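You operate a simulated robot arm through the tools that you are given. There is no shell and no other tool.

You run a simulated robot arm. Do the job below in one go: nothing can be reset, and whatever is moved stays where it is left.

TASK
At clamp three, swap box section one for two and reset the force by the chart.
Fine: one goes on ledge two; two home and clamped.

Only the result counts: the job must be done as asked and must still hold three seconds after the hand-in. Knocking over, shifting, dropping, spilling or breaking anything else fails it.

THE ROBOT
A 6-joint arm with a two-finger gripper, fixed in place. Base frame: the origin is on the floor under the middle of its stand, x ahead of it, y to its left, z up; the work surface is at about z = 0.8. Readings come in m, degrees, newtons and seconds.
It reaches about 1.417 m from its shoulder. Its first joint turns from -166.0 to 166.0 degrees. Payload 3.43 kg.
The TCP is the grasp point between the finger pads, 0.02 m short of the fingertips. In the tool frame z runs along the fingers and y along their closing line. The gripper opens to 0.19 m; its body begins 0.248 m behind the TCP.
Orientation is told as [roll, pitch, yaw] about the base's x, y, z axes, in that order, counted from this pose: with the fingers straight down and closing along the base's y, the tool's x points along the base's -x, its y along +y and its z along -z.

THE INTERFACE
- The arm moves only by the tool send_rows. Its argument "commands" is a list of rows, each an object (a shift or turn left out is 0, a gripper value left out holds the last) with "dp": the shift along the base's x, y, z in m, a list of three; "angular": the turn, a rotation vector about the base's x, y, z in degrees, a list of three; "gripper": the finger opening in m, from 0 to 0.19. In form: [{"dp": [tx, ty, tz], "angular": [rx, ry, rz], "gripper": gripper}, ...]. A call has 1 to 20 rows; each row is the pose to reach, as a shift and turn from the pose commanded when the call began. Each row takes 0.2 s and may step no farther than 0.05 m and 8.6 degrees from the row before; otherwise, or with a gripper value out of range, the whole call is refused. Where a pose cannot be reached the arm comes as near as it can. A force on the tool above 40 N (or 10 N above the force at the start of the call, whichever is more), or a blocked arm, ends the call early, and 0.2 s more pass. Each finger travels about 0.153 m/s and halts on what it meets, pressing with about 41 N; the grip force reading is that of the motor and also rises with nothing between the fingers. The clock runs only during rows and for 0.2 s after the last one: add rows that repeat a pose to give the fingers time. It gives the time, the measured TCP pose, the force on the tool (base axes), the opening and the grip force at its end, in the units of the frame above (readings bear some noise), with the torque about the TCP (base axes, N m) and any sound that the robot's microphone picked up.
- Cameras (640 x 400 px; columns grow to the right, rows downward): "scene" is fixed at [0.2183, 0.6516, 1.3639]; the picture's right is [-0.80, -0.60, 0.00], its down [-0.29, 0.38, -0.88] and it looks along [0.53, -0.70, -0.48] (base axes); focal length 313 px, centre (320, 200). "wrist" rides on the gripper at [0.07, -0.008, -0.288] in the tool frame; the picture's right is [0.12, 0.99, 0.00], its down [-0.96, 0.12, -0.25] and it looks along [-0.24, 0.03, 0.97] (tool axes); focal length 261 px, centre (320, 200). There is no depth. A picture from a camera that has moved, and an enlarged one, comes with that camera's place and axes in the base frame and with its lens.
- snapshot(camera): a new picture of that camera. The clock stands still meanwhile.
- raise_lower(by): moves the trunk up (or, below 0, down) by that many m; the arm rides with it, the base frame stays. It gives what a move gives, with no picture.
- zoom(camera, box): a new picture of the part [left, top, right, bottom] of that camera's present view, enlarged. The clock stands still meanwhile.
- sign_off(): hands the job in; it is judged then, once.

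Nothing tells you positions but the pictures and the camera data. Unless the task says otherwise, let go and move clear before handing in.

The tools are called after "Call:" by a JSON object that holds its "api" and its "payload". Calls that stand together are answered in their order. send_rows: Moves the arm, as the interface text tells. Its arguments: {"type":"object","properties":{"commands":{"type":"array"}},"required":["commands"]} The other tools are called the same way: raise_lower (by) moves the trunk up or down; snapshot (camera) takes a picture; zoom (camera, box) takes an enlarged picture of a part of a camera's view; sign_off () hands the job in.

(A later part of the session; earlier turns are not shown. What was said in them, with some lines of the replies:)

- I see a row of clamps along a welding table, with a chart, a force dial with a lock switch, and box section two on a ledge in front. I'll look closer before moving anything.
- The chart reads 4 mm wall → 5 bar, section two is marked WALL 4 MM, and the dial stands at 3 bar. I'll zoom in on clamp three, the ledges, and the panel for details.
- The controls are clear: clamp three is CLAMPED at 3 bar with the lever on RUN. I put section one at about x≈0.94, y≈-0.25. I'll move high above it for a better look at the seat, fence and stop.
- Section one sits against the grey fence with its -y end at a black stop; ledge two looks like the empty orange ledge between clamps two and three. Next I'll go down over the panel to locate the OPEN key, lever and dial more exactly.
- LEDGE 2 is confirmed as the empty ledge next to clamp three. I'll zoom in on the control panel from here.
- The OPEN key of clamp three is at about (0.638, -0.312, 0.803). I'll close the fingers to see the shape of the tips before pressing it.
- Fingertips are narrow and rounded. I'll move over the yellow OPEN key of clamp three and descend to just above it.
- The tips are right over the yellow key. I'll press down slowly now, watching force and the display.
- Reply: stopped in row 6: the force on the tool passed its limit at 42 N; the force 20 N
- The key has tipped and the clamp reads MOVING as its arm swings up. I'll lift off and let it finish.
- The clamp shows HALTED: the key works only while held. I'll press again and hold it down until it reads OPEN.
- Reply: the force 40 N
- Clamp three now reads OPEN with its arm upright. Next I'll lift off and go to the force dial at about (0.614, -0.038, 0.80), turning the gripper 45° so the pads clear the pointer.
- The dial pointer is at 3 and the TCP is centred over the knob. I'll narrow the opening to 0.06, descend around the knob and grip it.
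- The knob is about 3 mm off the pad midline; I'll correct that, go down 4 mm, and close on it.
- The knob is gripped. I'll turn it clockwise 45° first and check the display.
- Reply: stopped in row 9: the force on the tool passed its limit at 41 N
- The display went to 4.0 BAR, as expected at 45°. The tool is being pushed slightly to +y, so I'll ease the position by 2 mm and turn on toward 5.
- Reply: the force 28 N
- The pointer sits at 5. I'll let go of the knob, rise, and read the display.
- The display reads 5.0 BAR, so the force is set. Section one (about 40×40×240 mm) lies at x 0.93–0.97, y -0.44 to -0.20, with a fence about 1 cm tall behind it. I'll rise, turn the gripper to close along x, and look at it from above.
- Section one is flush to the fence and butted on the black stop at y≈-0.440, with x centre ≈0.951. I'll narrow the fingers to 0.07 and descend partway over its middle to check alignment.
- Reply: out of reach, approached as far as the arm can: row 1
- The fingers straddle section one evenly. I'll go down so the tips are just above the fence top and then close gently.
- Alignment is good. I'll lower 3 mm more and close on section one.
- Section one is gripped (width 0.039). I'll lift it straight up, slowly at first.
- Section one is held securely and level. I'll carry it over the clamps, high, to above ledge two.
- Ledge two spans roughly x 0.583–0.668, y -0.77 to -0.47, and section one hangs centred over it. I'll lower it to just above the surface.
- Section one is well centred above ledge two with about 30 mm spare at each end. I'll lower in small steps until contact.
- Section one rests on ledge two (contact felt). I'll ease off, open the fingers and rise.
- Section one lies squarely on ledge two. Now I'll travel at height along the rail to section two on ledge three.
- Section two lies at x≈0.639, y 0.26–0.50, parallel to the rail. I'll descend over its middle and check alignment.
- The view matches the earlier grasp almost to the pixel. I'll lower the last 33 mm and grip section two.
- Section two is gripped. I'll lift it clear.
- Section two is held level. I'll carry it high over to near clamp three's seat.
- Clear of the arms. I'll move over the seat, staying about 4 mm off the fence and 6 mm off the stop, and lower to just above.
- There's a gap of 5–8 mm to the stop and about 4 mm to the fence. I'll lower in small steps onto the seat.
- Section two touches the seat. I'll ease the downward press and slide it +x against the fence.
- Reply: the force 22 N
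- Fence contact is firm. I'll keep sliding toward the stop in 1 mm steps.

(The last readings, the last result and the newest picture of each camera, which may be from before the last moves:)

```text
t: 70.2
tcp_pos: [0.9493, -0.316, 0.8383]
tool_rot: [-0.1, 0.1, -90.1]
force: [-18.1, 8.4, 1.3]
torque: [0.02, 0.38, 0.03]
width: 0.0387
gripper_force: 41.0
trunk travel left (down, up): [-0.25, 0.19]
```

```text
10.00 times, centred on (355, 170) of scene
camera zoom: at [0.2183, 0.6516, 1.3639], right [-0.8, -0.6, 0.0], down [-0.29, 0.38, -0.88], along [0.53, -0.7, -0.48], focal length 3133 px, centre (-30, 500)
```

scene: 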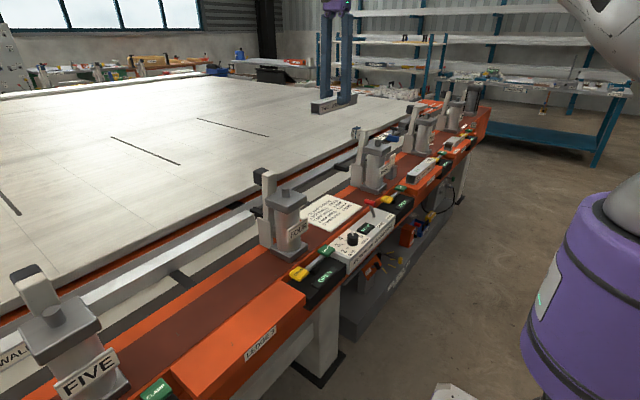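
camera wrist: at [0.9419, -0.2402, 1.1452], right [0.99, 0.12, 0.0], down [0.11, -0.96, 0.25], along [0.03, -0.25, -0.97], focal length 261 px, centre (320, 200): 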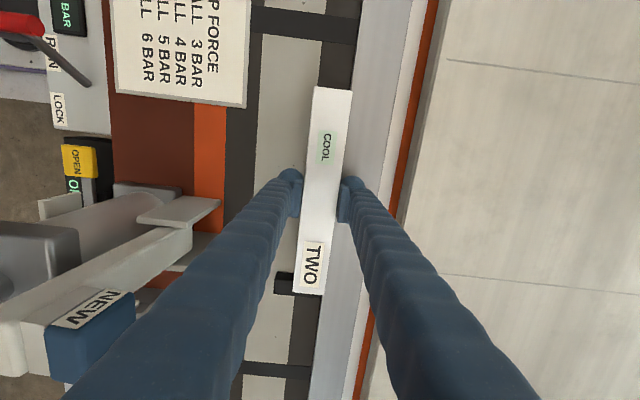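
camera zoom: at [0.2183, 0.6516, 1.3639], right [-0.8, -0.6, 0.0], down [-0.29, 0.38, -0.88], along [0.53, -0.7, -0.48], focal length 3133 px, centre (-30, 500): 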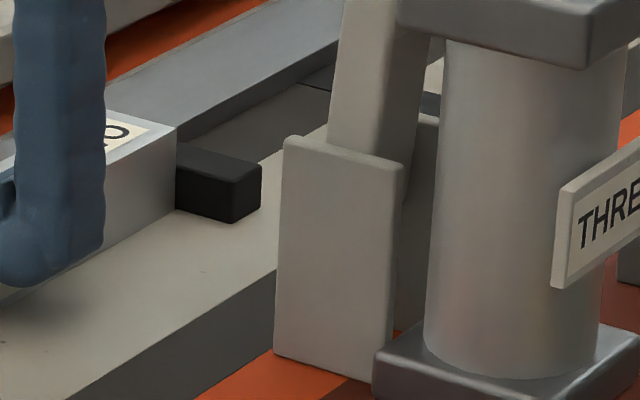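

The y force is still just friction, so the stop isn't reached yet. I'll relax the fence push a bit and continue toward the stop.

Call:
{"api": "send_rows", "payload": {"commands": [{"dp": [-0.0008, -0.0005, 0]}, {"dp": [-0.0008, -0.0015, 0]}, {"dp": [-0.0008, -0.002, 0]}, {"dp": [-0.0008, -0.002, 0]}]}}

```text
t: 71.2
tcp_pos: [0.95, -0.3168, 0.8373]
tool_rot: [-0.1, 0.0, -90.0]
force: [-12.8, 15.8, 0.8]
torque: [0.14, 0.18, 0.01]
width: 0.0389
gripper_force: 41.0
trunk travel left (down, up): [-0.25, 0.19]
```

Call:
{"api": "send_rows", "payload": {"commands": [{"dp": [0, -0.001, 0]}, {"dp": [0, -0.001, 0]}]}}

Call:
{"api": "zoom", "payload": {"camera": "scene", "box": [280, 140, 370, 205]}}

```text
t: 71.8
tcp_pos: [0.9508, -0.3167, 0.8384]
tool_rot: [-0.1, 0.0, -90.0]
force: [-13.6, 24.6, 1.6]
torque: [0.42, 0.16, 0.0]
width: 0.0389
gripper_force: 41.3
trunk travel left (down, up): [-0.25, 0.19]
```

```text
6.15 times, centred on (325, 172) of scene
camera zoom: at [0.2183, 0.6516, 1.3639], right [-0.8, -0.6, 0.0], down [-0.29, 0.38, -0.88], along [0.53, -0.7, -0.48], focal length 1928 px, centre (289, 369)
```

zoom: 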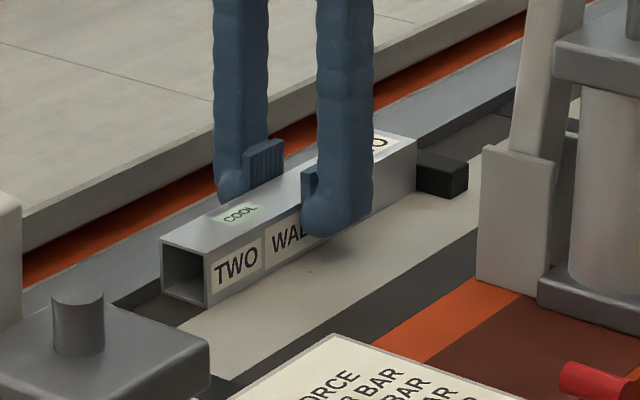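

Both the fence (-13 N) and the stop (25 N, no further travel) are firmly touched, so section two is home. I'll press down slightly, release, and rise.

Call:
{"api": "send_rows", "payload": {"commands": [{"dp": [-0.0005, 0.001, -0.001]}, {"dp": [-0.0005, 0.001, -0.001]}, {"dp": [-0.0005, 0.001, -0.001], "gripper": 0.05}, {"dp": [-0.0005, 0.001, -0.001], "gripper": 0.07}, {"dp": [-0.0005, 0.001, -0.001], "gripper": 0.07}, {"dp": [-0.0005, 0.001, 0.02]}, {"dp": [-0.0005, 0.001, 0.06]}, {"dp": [-0.0005, 0.001, 0.1]}, {"dp": [-0.0005, 0.001, 0.145]}, {"dp": [-0.0005, 0.001, 0.19]}, {"dp": [-0.0005, 0.001, 0.235]}, {"dp": [-0.0005, 0.001, 0.265]}, {"dp": [-0.0005, 0.001, 0.265]}]}}

Call:
{"api": "zoom", "payload": {"camera": "scene", "box": [280, 140, 370, 205]}}

Call:
{"api": "zoom", "payload": {"camera": "wrist", "box": [270, 110, 370, 250]}}

Call:
{"api": "zoom", "payload": {"camera": "wrist", "box": [290, 190, 350, 240]}}

```text
t: 74.6
tcp_pos: [0.9493, -0.317, 1.1018]
tool_rot: [0.0, 0.0, -90.2]
force: [-0.5, -0.4, 0.8]
torque: [-0.01, -0.01, -0.01]
width: 0.0699
gripper_force: 0.1
trunk travel left (down, up): [-0.25, 0.19]
```

```text
6.15 times, centred on (325, 172) of scene
camera zoom: at [0.2183, 0.6516, 1.3639], right [-0.8, -0.6, 0.0], down [-0.29, 0.38, -0.88], along [0.53, -0.7, -0.48], focal length 1928 px, centre (289, 369)
```

zoom: 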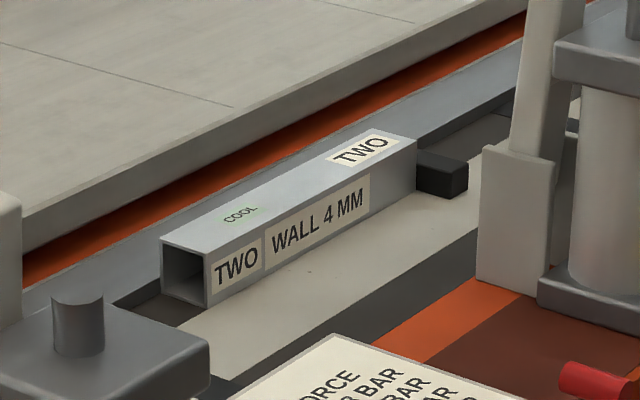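

```text
2.86 times, centred on (320, 180) of wrist
camera zoom: at [0.943, -0.249, 1.3914], right [0.99, 0.12, 0.0], down [0.11, -0.96, 0.25], along [0.03, -0.25, -0.97], focal length 745 px, centre (320, 257)
```

zoom: 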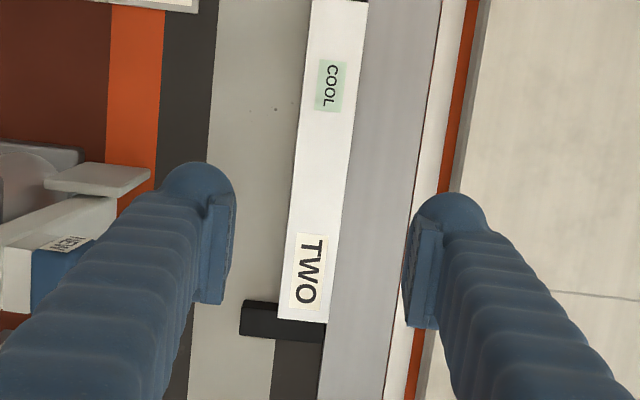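

```text
8.00 times, centred on (320, 215) of wrist
camera zoom: at [0.943, -0.249, 1.3914], right [0.99, 0.12, 0.0], down [0.11, -0.96, 0.25], along [0.03, -0.25, -0.97], focal length 2085 px, centre (320, 80)
```

zoom: 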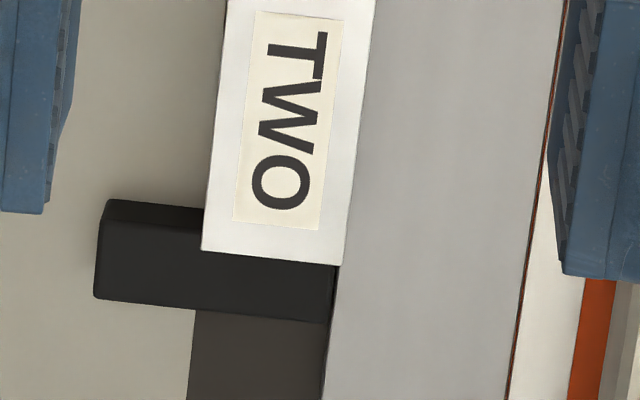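

Section two sits exactly where section one was. Now I'll go over to clamp three's green CLAMP key at about (0.637, -0.434), turning the gripper back and closing the fingers on the way.

Call:
{"api": "send_rows", "payload": {"commands": [{"dp": [-0.03, -0.005, 0.02]}, {"dp": [-0.06, -0.015, 0.035]}, {"dp": [-0.09, -0.025, 0.035], "angular": [0, 0, 8]}, {"dp": [-0.12, -0.035, 0.035], "angular": [0, 0, 16]}, {"dp": [-0.15, -0.045, 0.035], "angular": [0, 0, 24]}, {"dp": [-0.18, -0.055, 0.035], "angular": [0, 0, 32]}, {"dp": [-0.21, -0.065, 0.035], "angular": [0, 0, 40]}, {"dp": [-0.24, -0.08, 0.035], "angular": [0, 0, 48]}, {"dp": [-0.27, -0.095, 0.035], "angular": [0, 0, 56]}, {"dp": [-0.295, -0.105, 0.035], "angular": [0, 0, 64]}, {"dp": [-0.317, -0.115, 0.035], "angular": [0, 0, 72]}, {"dp": [-0.317, -0.115, 0.035], "angular": [0, 0, 80]}, {"dp": [-0.317, -0.115, 0.035], "angular": [0, 0, 88]}, {"dp": [-0.317, -0.115, 0.035], "angular": [0, 0, 90], "gripper": 0.0}, {"dp": [-0.317, -0.115, 0.035], "angular": [0, 0, 90], "gripper": 0.0}, {"dp": [-0.317, -0.115, 0.035], "angular": [0, 0, 90], "gripper": 0.0}]}}

Call:
{"api": "snapshot", "payload": {"camera": "wrist"}}

Call:
{"api": "zoom", "payload": {"camera": "wrist", "box": [200, 130, 400, 260]}}

Call:
{"api": "zoom", "payload": {"camera": "scene", "box": [320, 90, 460, 220]}}

```text
t: 78.0
tcp_pos: [0.6335, -0.4324, 1.1374]
tool_rot: [0.0, 0.0, 0.0]
force: [0.6, 0.0, 0.5]
torque: [0.0, 0.0, 0.0]
width: 0.0001
gripper_force: 34.4
trunk travel left (down, up): [-0.25, 0.19]
```

```text
taken
camera wrist: at [0.5644, -0.4427, 1.426], right [-0.12, 0.99, 0.0], down [0.96, 0.11, 0.25], along [0.24, 0.03, -0.97], focal length 261 px, centre (320, 200)
```

wrist: 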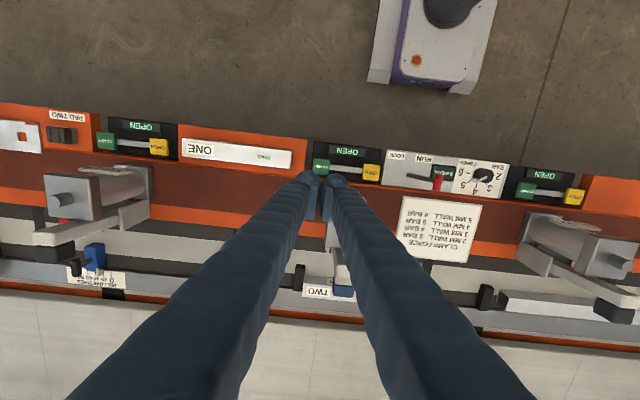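

```text
3.08 times, centred on (300, 195) of wrist
camera zoom: at [0.5644, -0.4427, 1.426], right [-0.12, 0.99, 0.0], down [0.96, 0.11, 0.25], along [0.24, 0.03, -0.97], focal length 802 px, centre (382, 215)
```

zoom: 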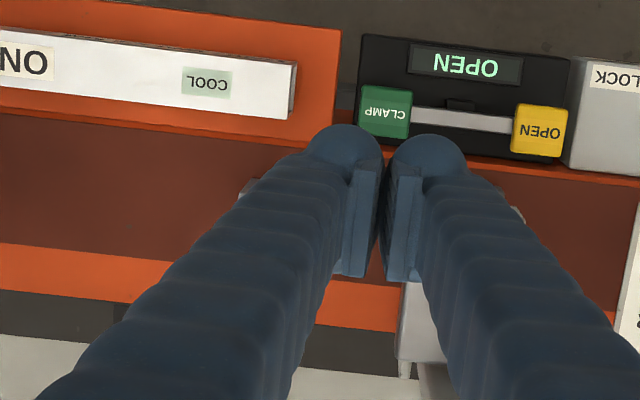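

```text
3.08 times, centred on (390, 155) of scene
camera zoom: at [0.2183, 0.6516, 1.3639], right [-0.8, -0.6, 0.0], down [-0.29, 0.38, -0.88], along [0.53, -0.7, -0.48], focal length 964 px, centre (105, 338)
```

zoom: 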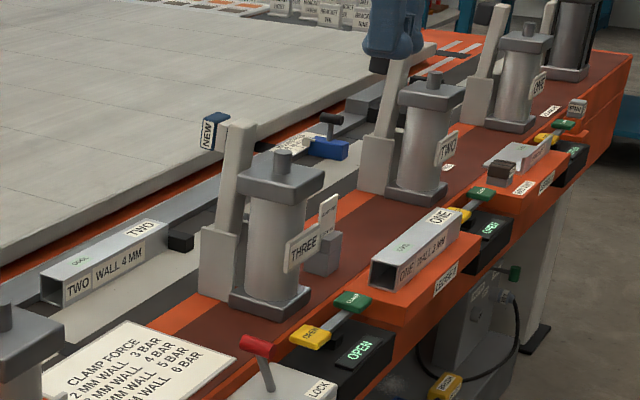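

The green key centre is at about (0.639, -0.432). I'll descend onto it and press gently, then check the display.

Call:
{"api": "send_rows", "payload": {"commands": [{"dp": [0.001, 0, -0.05]}, {"dp": [0.001, 0, -0.1]}, {"dp": [0.001, 0, -0.15]}, {"dp": [0.001, 0, -0.2]}, {"dp": [0.001, 0, -0.25]}, {"dp": [0.001, 0, -0.285]}, {"dp": [0.001, 0, -0.3]}, {"dp": [0.001, 0, -0.308]}, {"dp": [0.001, 0, -0.313]}, {"dp": [0.001, 0, -0.316]}, {"dp": [0.001, 0, -0.318]}, {"dp": [0.001, 0, -0.318]}, {"dp": [0.001, 0, -0.318]}]}}

Call:
{"api": "zoom", "payload": {"camera": "scene", "box": [300, 110, 430, 220]}}

```text
t: 80.8
tcp_pos: [0.6338, -0.4324, 0.8198]
tool_rot: [0.0, 0.1, -0.1]
force: [0.9, -1.2, 3.9]
torque: [0.0, -0.01, -0.04]
width: 0.0002
gripper_force: 34.5
trunk travel left (down, up): [-0.25, 0.19]
```

```text
3.64 times, centred on (365, 165) of scene
camera zoom: at [0.2183, 0.6516, 1.3639], right [-0.8, -0.6, 0.0], down [-0.29, 0.38, -0.88], along [0.53, -0.7, -0.48], focal length 1139 px, centre (156, 327)
```

zoom: 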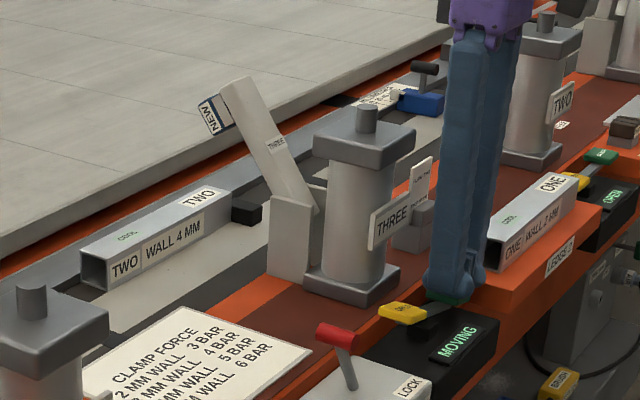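

The clamp is MOVING and the arm is coming down. I'll keep holding the key.

Call:
{"api": "send_rows", "payload": {"commands": [{"dp": [0, 0, -0.0005]}, {"dp": [0, 0, -0.0005]}, {"dp": [0, 0, -0.0005]}, {"dp": [0, 0, -0.0005]}, {"dp": [0, 0, -0.0005]}, {"dp": [0, 0, -0.0005]}, {"dp": [0, 0, -0.0005]}, {"dp": [0, 0, -0.0005]}, {"dp": [0, 0, -0.0005]}, {"dp": [0, 0, -0.0005]}, {"dp": [0, 0, -0.0005]}, {"dp": [0, 0, -0.0005]}]}}

Call:
{"api": "zoom", "payload": {"camera": "scene", "box": [300, 110, 430, 220]}}

```text
t: 83.4
tcp_pos: [0.6334, -0.4322, 0.8197]
tool_rot: [-0.1, 0.1, -0.1]
force: [-0.1, -1.1, 2.7]
torque: [0.0, 0.04, -0.02]
width: 0.0001
gripper_force: 34.3
trunk travel left (down, up): [-0.25, 0.19]
```

```text
3.64 times, centred on (365, 165) of scene
camera zoom: at [0.2183, 0.6516, 1.3639], right [-0.8, -0.6, 0.0], down [-0.29, 0.38, -0.88], along [0.53, -0.7, -0.48], focal length 1139 px, centre (156, 327)
```

zoom: 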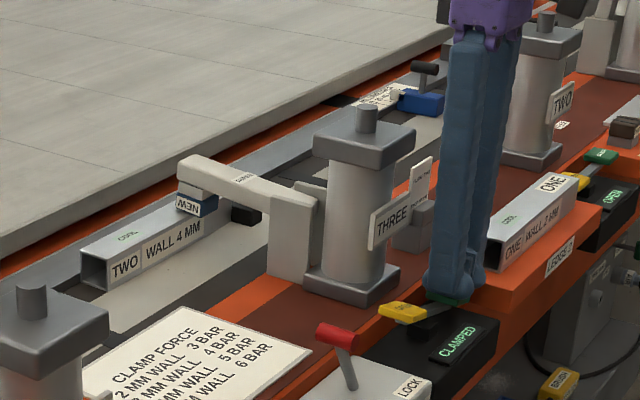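

It reads CLAMPED with the pad on section two. I'll lift straight off the key and move clear.

Call:
{"api": "send_rows", "payload": {"commands": [{"dp": [0, 0, 0.02]}, {"dp": [0, 0, 0.06]}, {"dp": [0, 0, 0.11]}, {"dp": [0, 0, 0.16]}, {"dp": [0, 0, 0.21]}, {"dp": [0, 0, 0.26]}, {"dp": [0, 0, 0.31]}, {"dp": [-0.04, 0, 0.33]}, {"dp": [-0.08, 0.0, 0.33]}, {"dp": [-0.08, 0.0, 0.33]}, {"dp": [-0.08, 0.0, 0.33]}]}}

Call:
{"api": "snapshot", "payload": {"camera": "scene"}}

Call:
{"api": "zoom", "payload": {"camera": "scene", "box": [280, 120, 420, 250]}}

Call:
{"api": "zoom", "payload": {"camera": "scene", "box": [330, 180, 410, 260]}}

Call:
{"api": "snapshot", "payload": {"camera": "wrist"}}

```text
t: 85.8
tcp_pos: [0.5535, -0.4326, 1.1478]
tool_rot: [0.0, 0.1, -0.1]
force: [0.2, 0.0, 0.3]
torque: [-0.01, -0.01, 0.01]
width: 0.0
gripper_force: 34.1
trunk travel left (down, up): [-0.25, 0.19]
```

```text
taken
```

scene: 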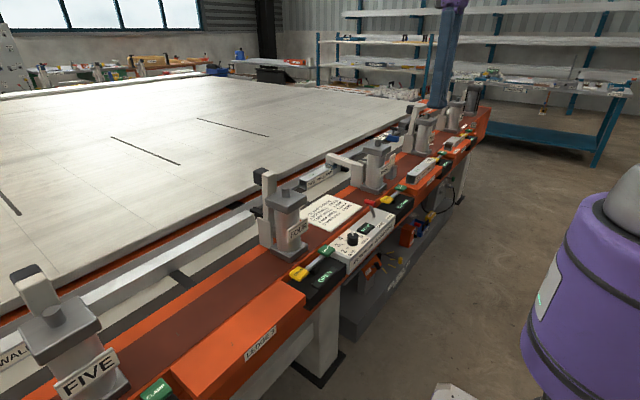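

```text
3.08 times, centred on (350, 185) of scene
camera zoom: at [0.2183, 0.6516, 1.3639], right [-0.8, -0.6, 0.0], down [-0.29, 0.38, -0.88], along [0.53, -0.7, -0.48], focal length 964 px, centre (228, 246)
```

zoom: 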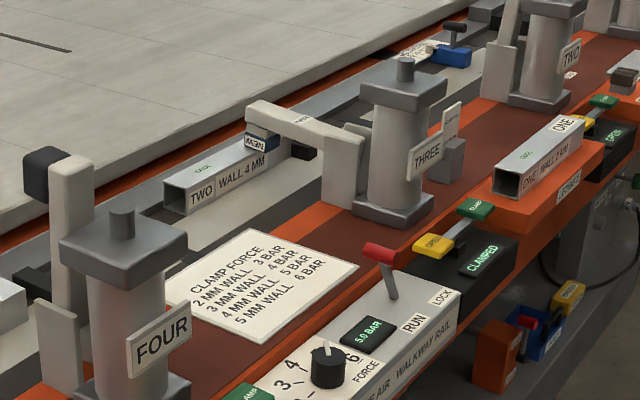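

```text
5.00 times, centred on (370, 220) of scene
camera zoom: at [0.2183, 0.6516, 1.3639], right [-0.8, -0.6, 0.0], down [-0.29, 0.38, -0.88], along [0.53, -0.7, -0.48], focal length 1566 px, centre (70, 100)
```

zoom: 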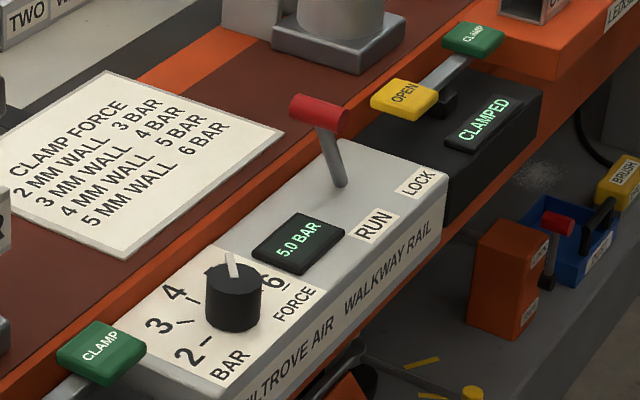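

```text
taken
camera wrist: at [0.4847, -0.4424, 1.4365], right [-0.12, 0.99, 0.0], down [0.96, 0.11, 0.25], along [0.24, 0.03, -0.97], focal length 261 px, centre (320, 200)
```

wrist: 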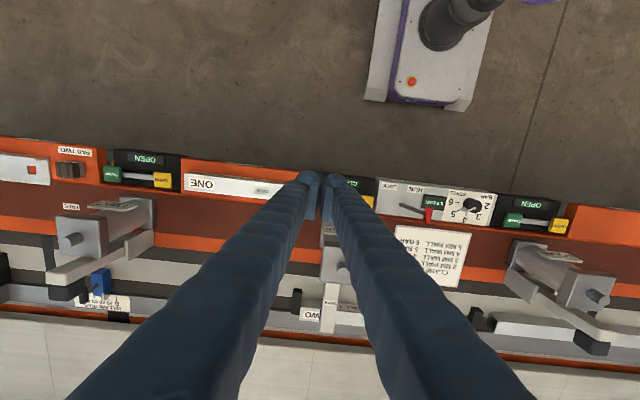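

Everything reads right: CLAMPED, 5.0 BAR, lever still on RUN, one on ledge two. A last close check of section two's seat before handing in.

Call:
{"api": "zoom", "payload": {"camera": "scene", "box": [290, 145, 370, 205]}}

Call:
{"api": "zoom", "payload": {"camera": "scene", "box": [390, 130, 470, 200]}}

```text
6.67 times, centred on (330, 175) of scene
camera zoom: at [0.2183, 0.6516, 1.3639], right [-0.8, -0.6, 0.0], down [-0.29, 0.38, -0.88], along [0.53, -0.7, -0.48], focal length 2088 px, centre (253, 367)
```

zoom: 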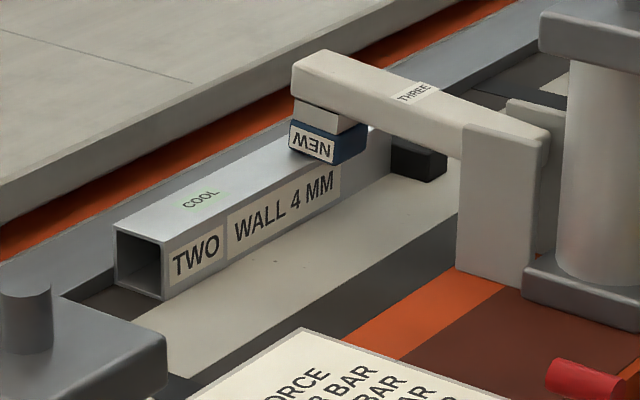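

```text
5.71 times, centred on (430, 165) of scene
camera zoom: at [0.2183, 0.6516, 1.3639], right [-0.8, -0.6, 0.0], down [-0.29, 0.38, -0.88], along [0.53, -0.7, -0.48], focal length 1790 px, centre (-309, 400)
```

zoom: 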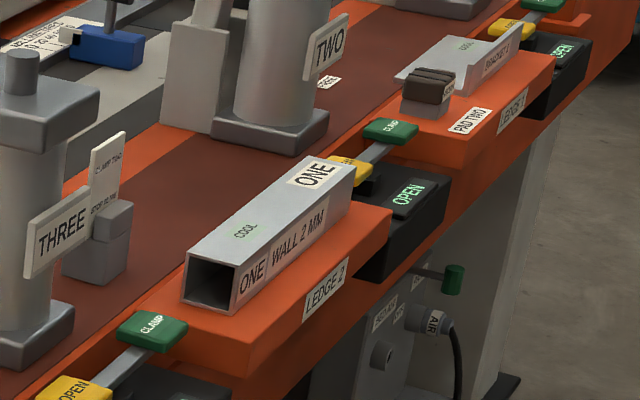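

Section two sits home against the fence and stop, under the clamp three pad, exactly where section one was. Section one rests fully on ledge two, the force reads 5.0 BAR, and the arm is clear, so I'm handing in.

Call:
{"api": "sign_off", "payload": {}}

```text
The job is handed in.
```

The swap at clamp three is done and handed in. I haven't had a result back from the judging.

- **Section one:** it was taken out of clamp three and now rests fully on ledge two.
- **Section two:** it is home, against the fence and the end stop where section one was. The pad is down on it and the display reads CLAMPED.
- **Force:** section two is marked WALL 4 MM, which the chart gives as 5 bar. I turned the dial from 3 to 5, and the display reads 5.0 BAR.

The OPEN and CLAMP keys only work while held. The first press on OPEN stopped partway (HALTED), so I pressed again and held it until it read OPEN. The lever stayed on RUN throughout. I saw nothing else moved, and the arm is clear with the fingers empty.
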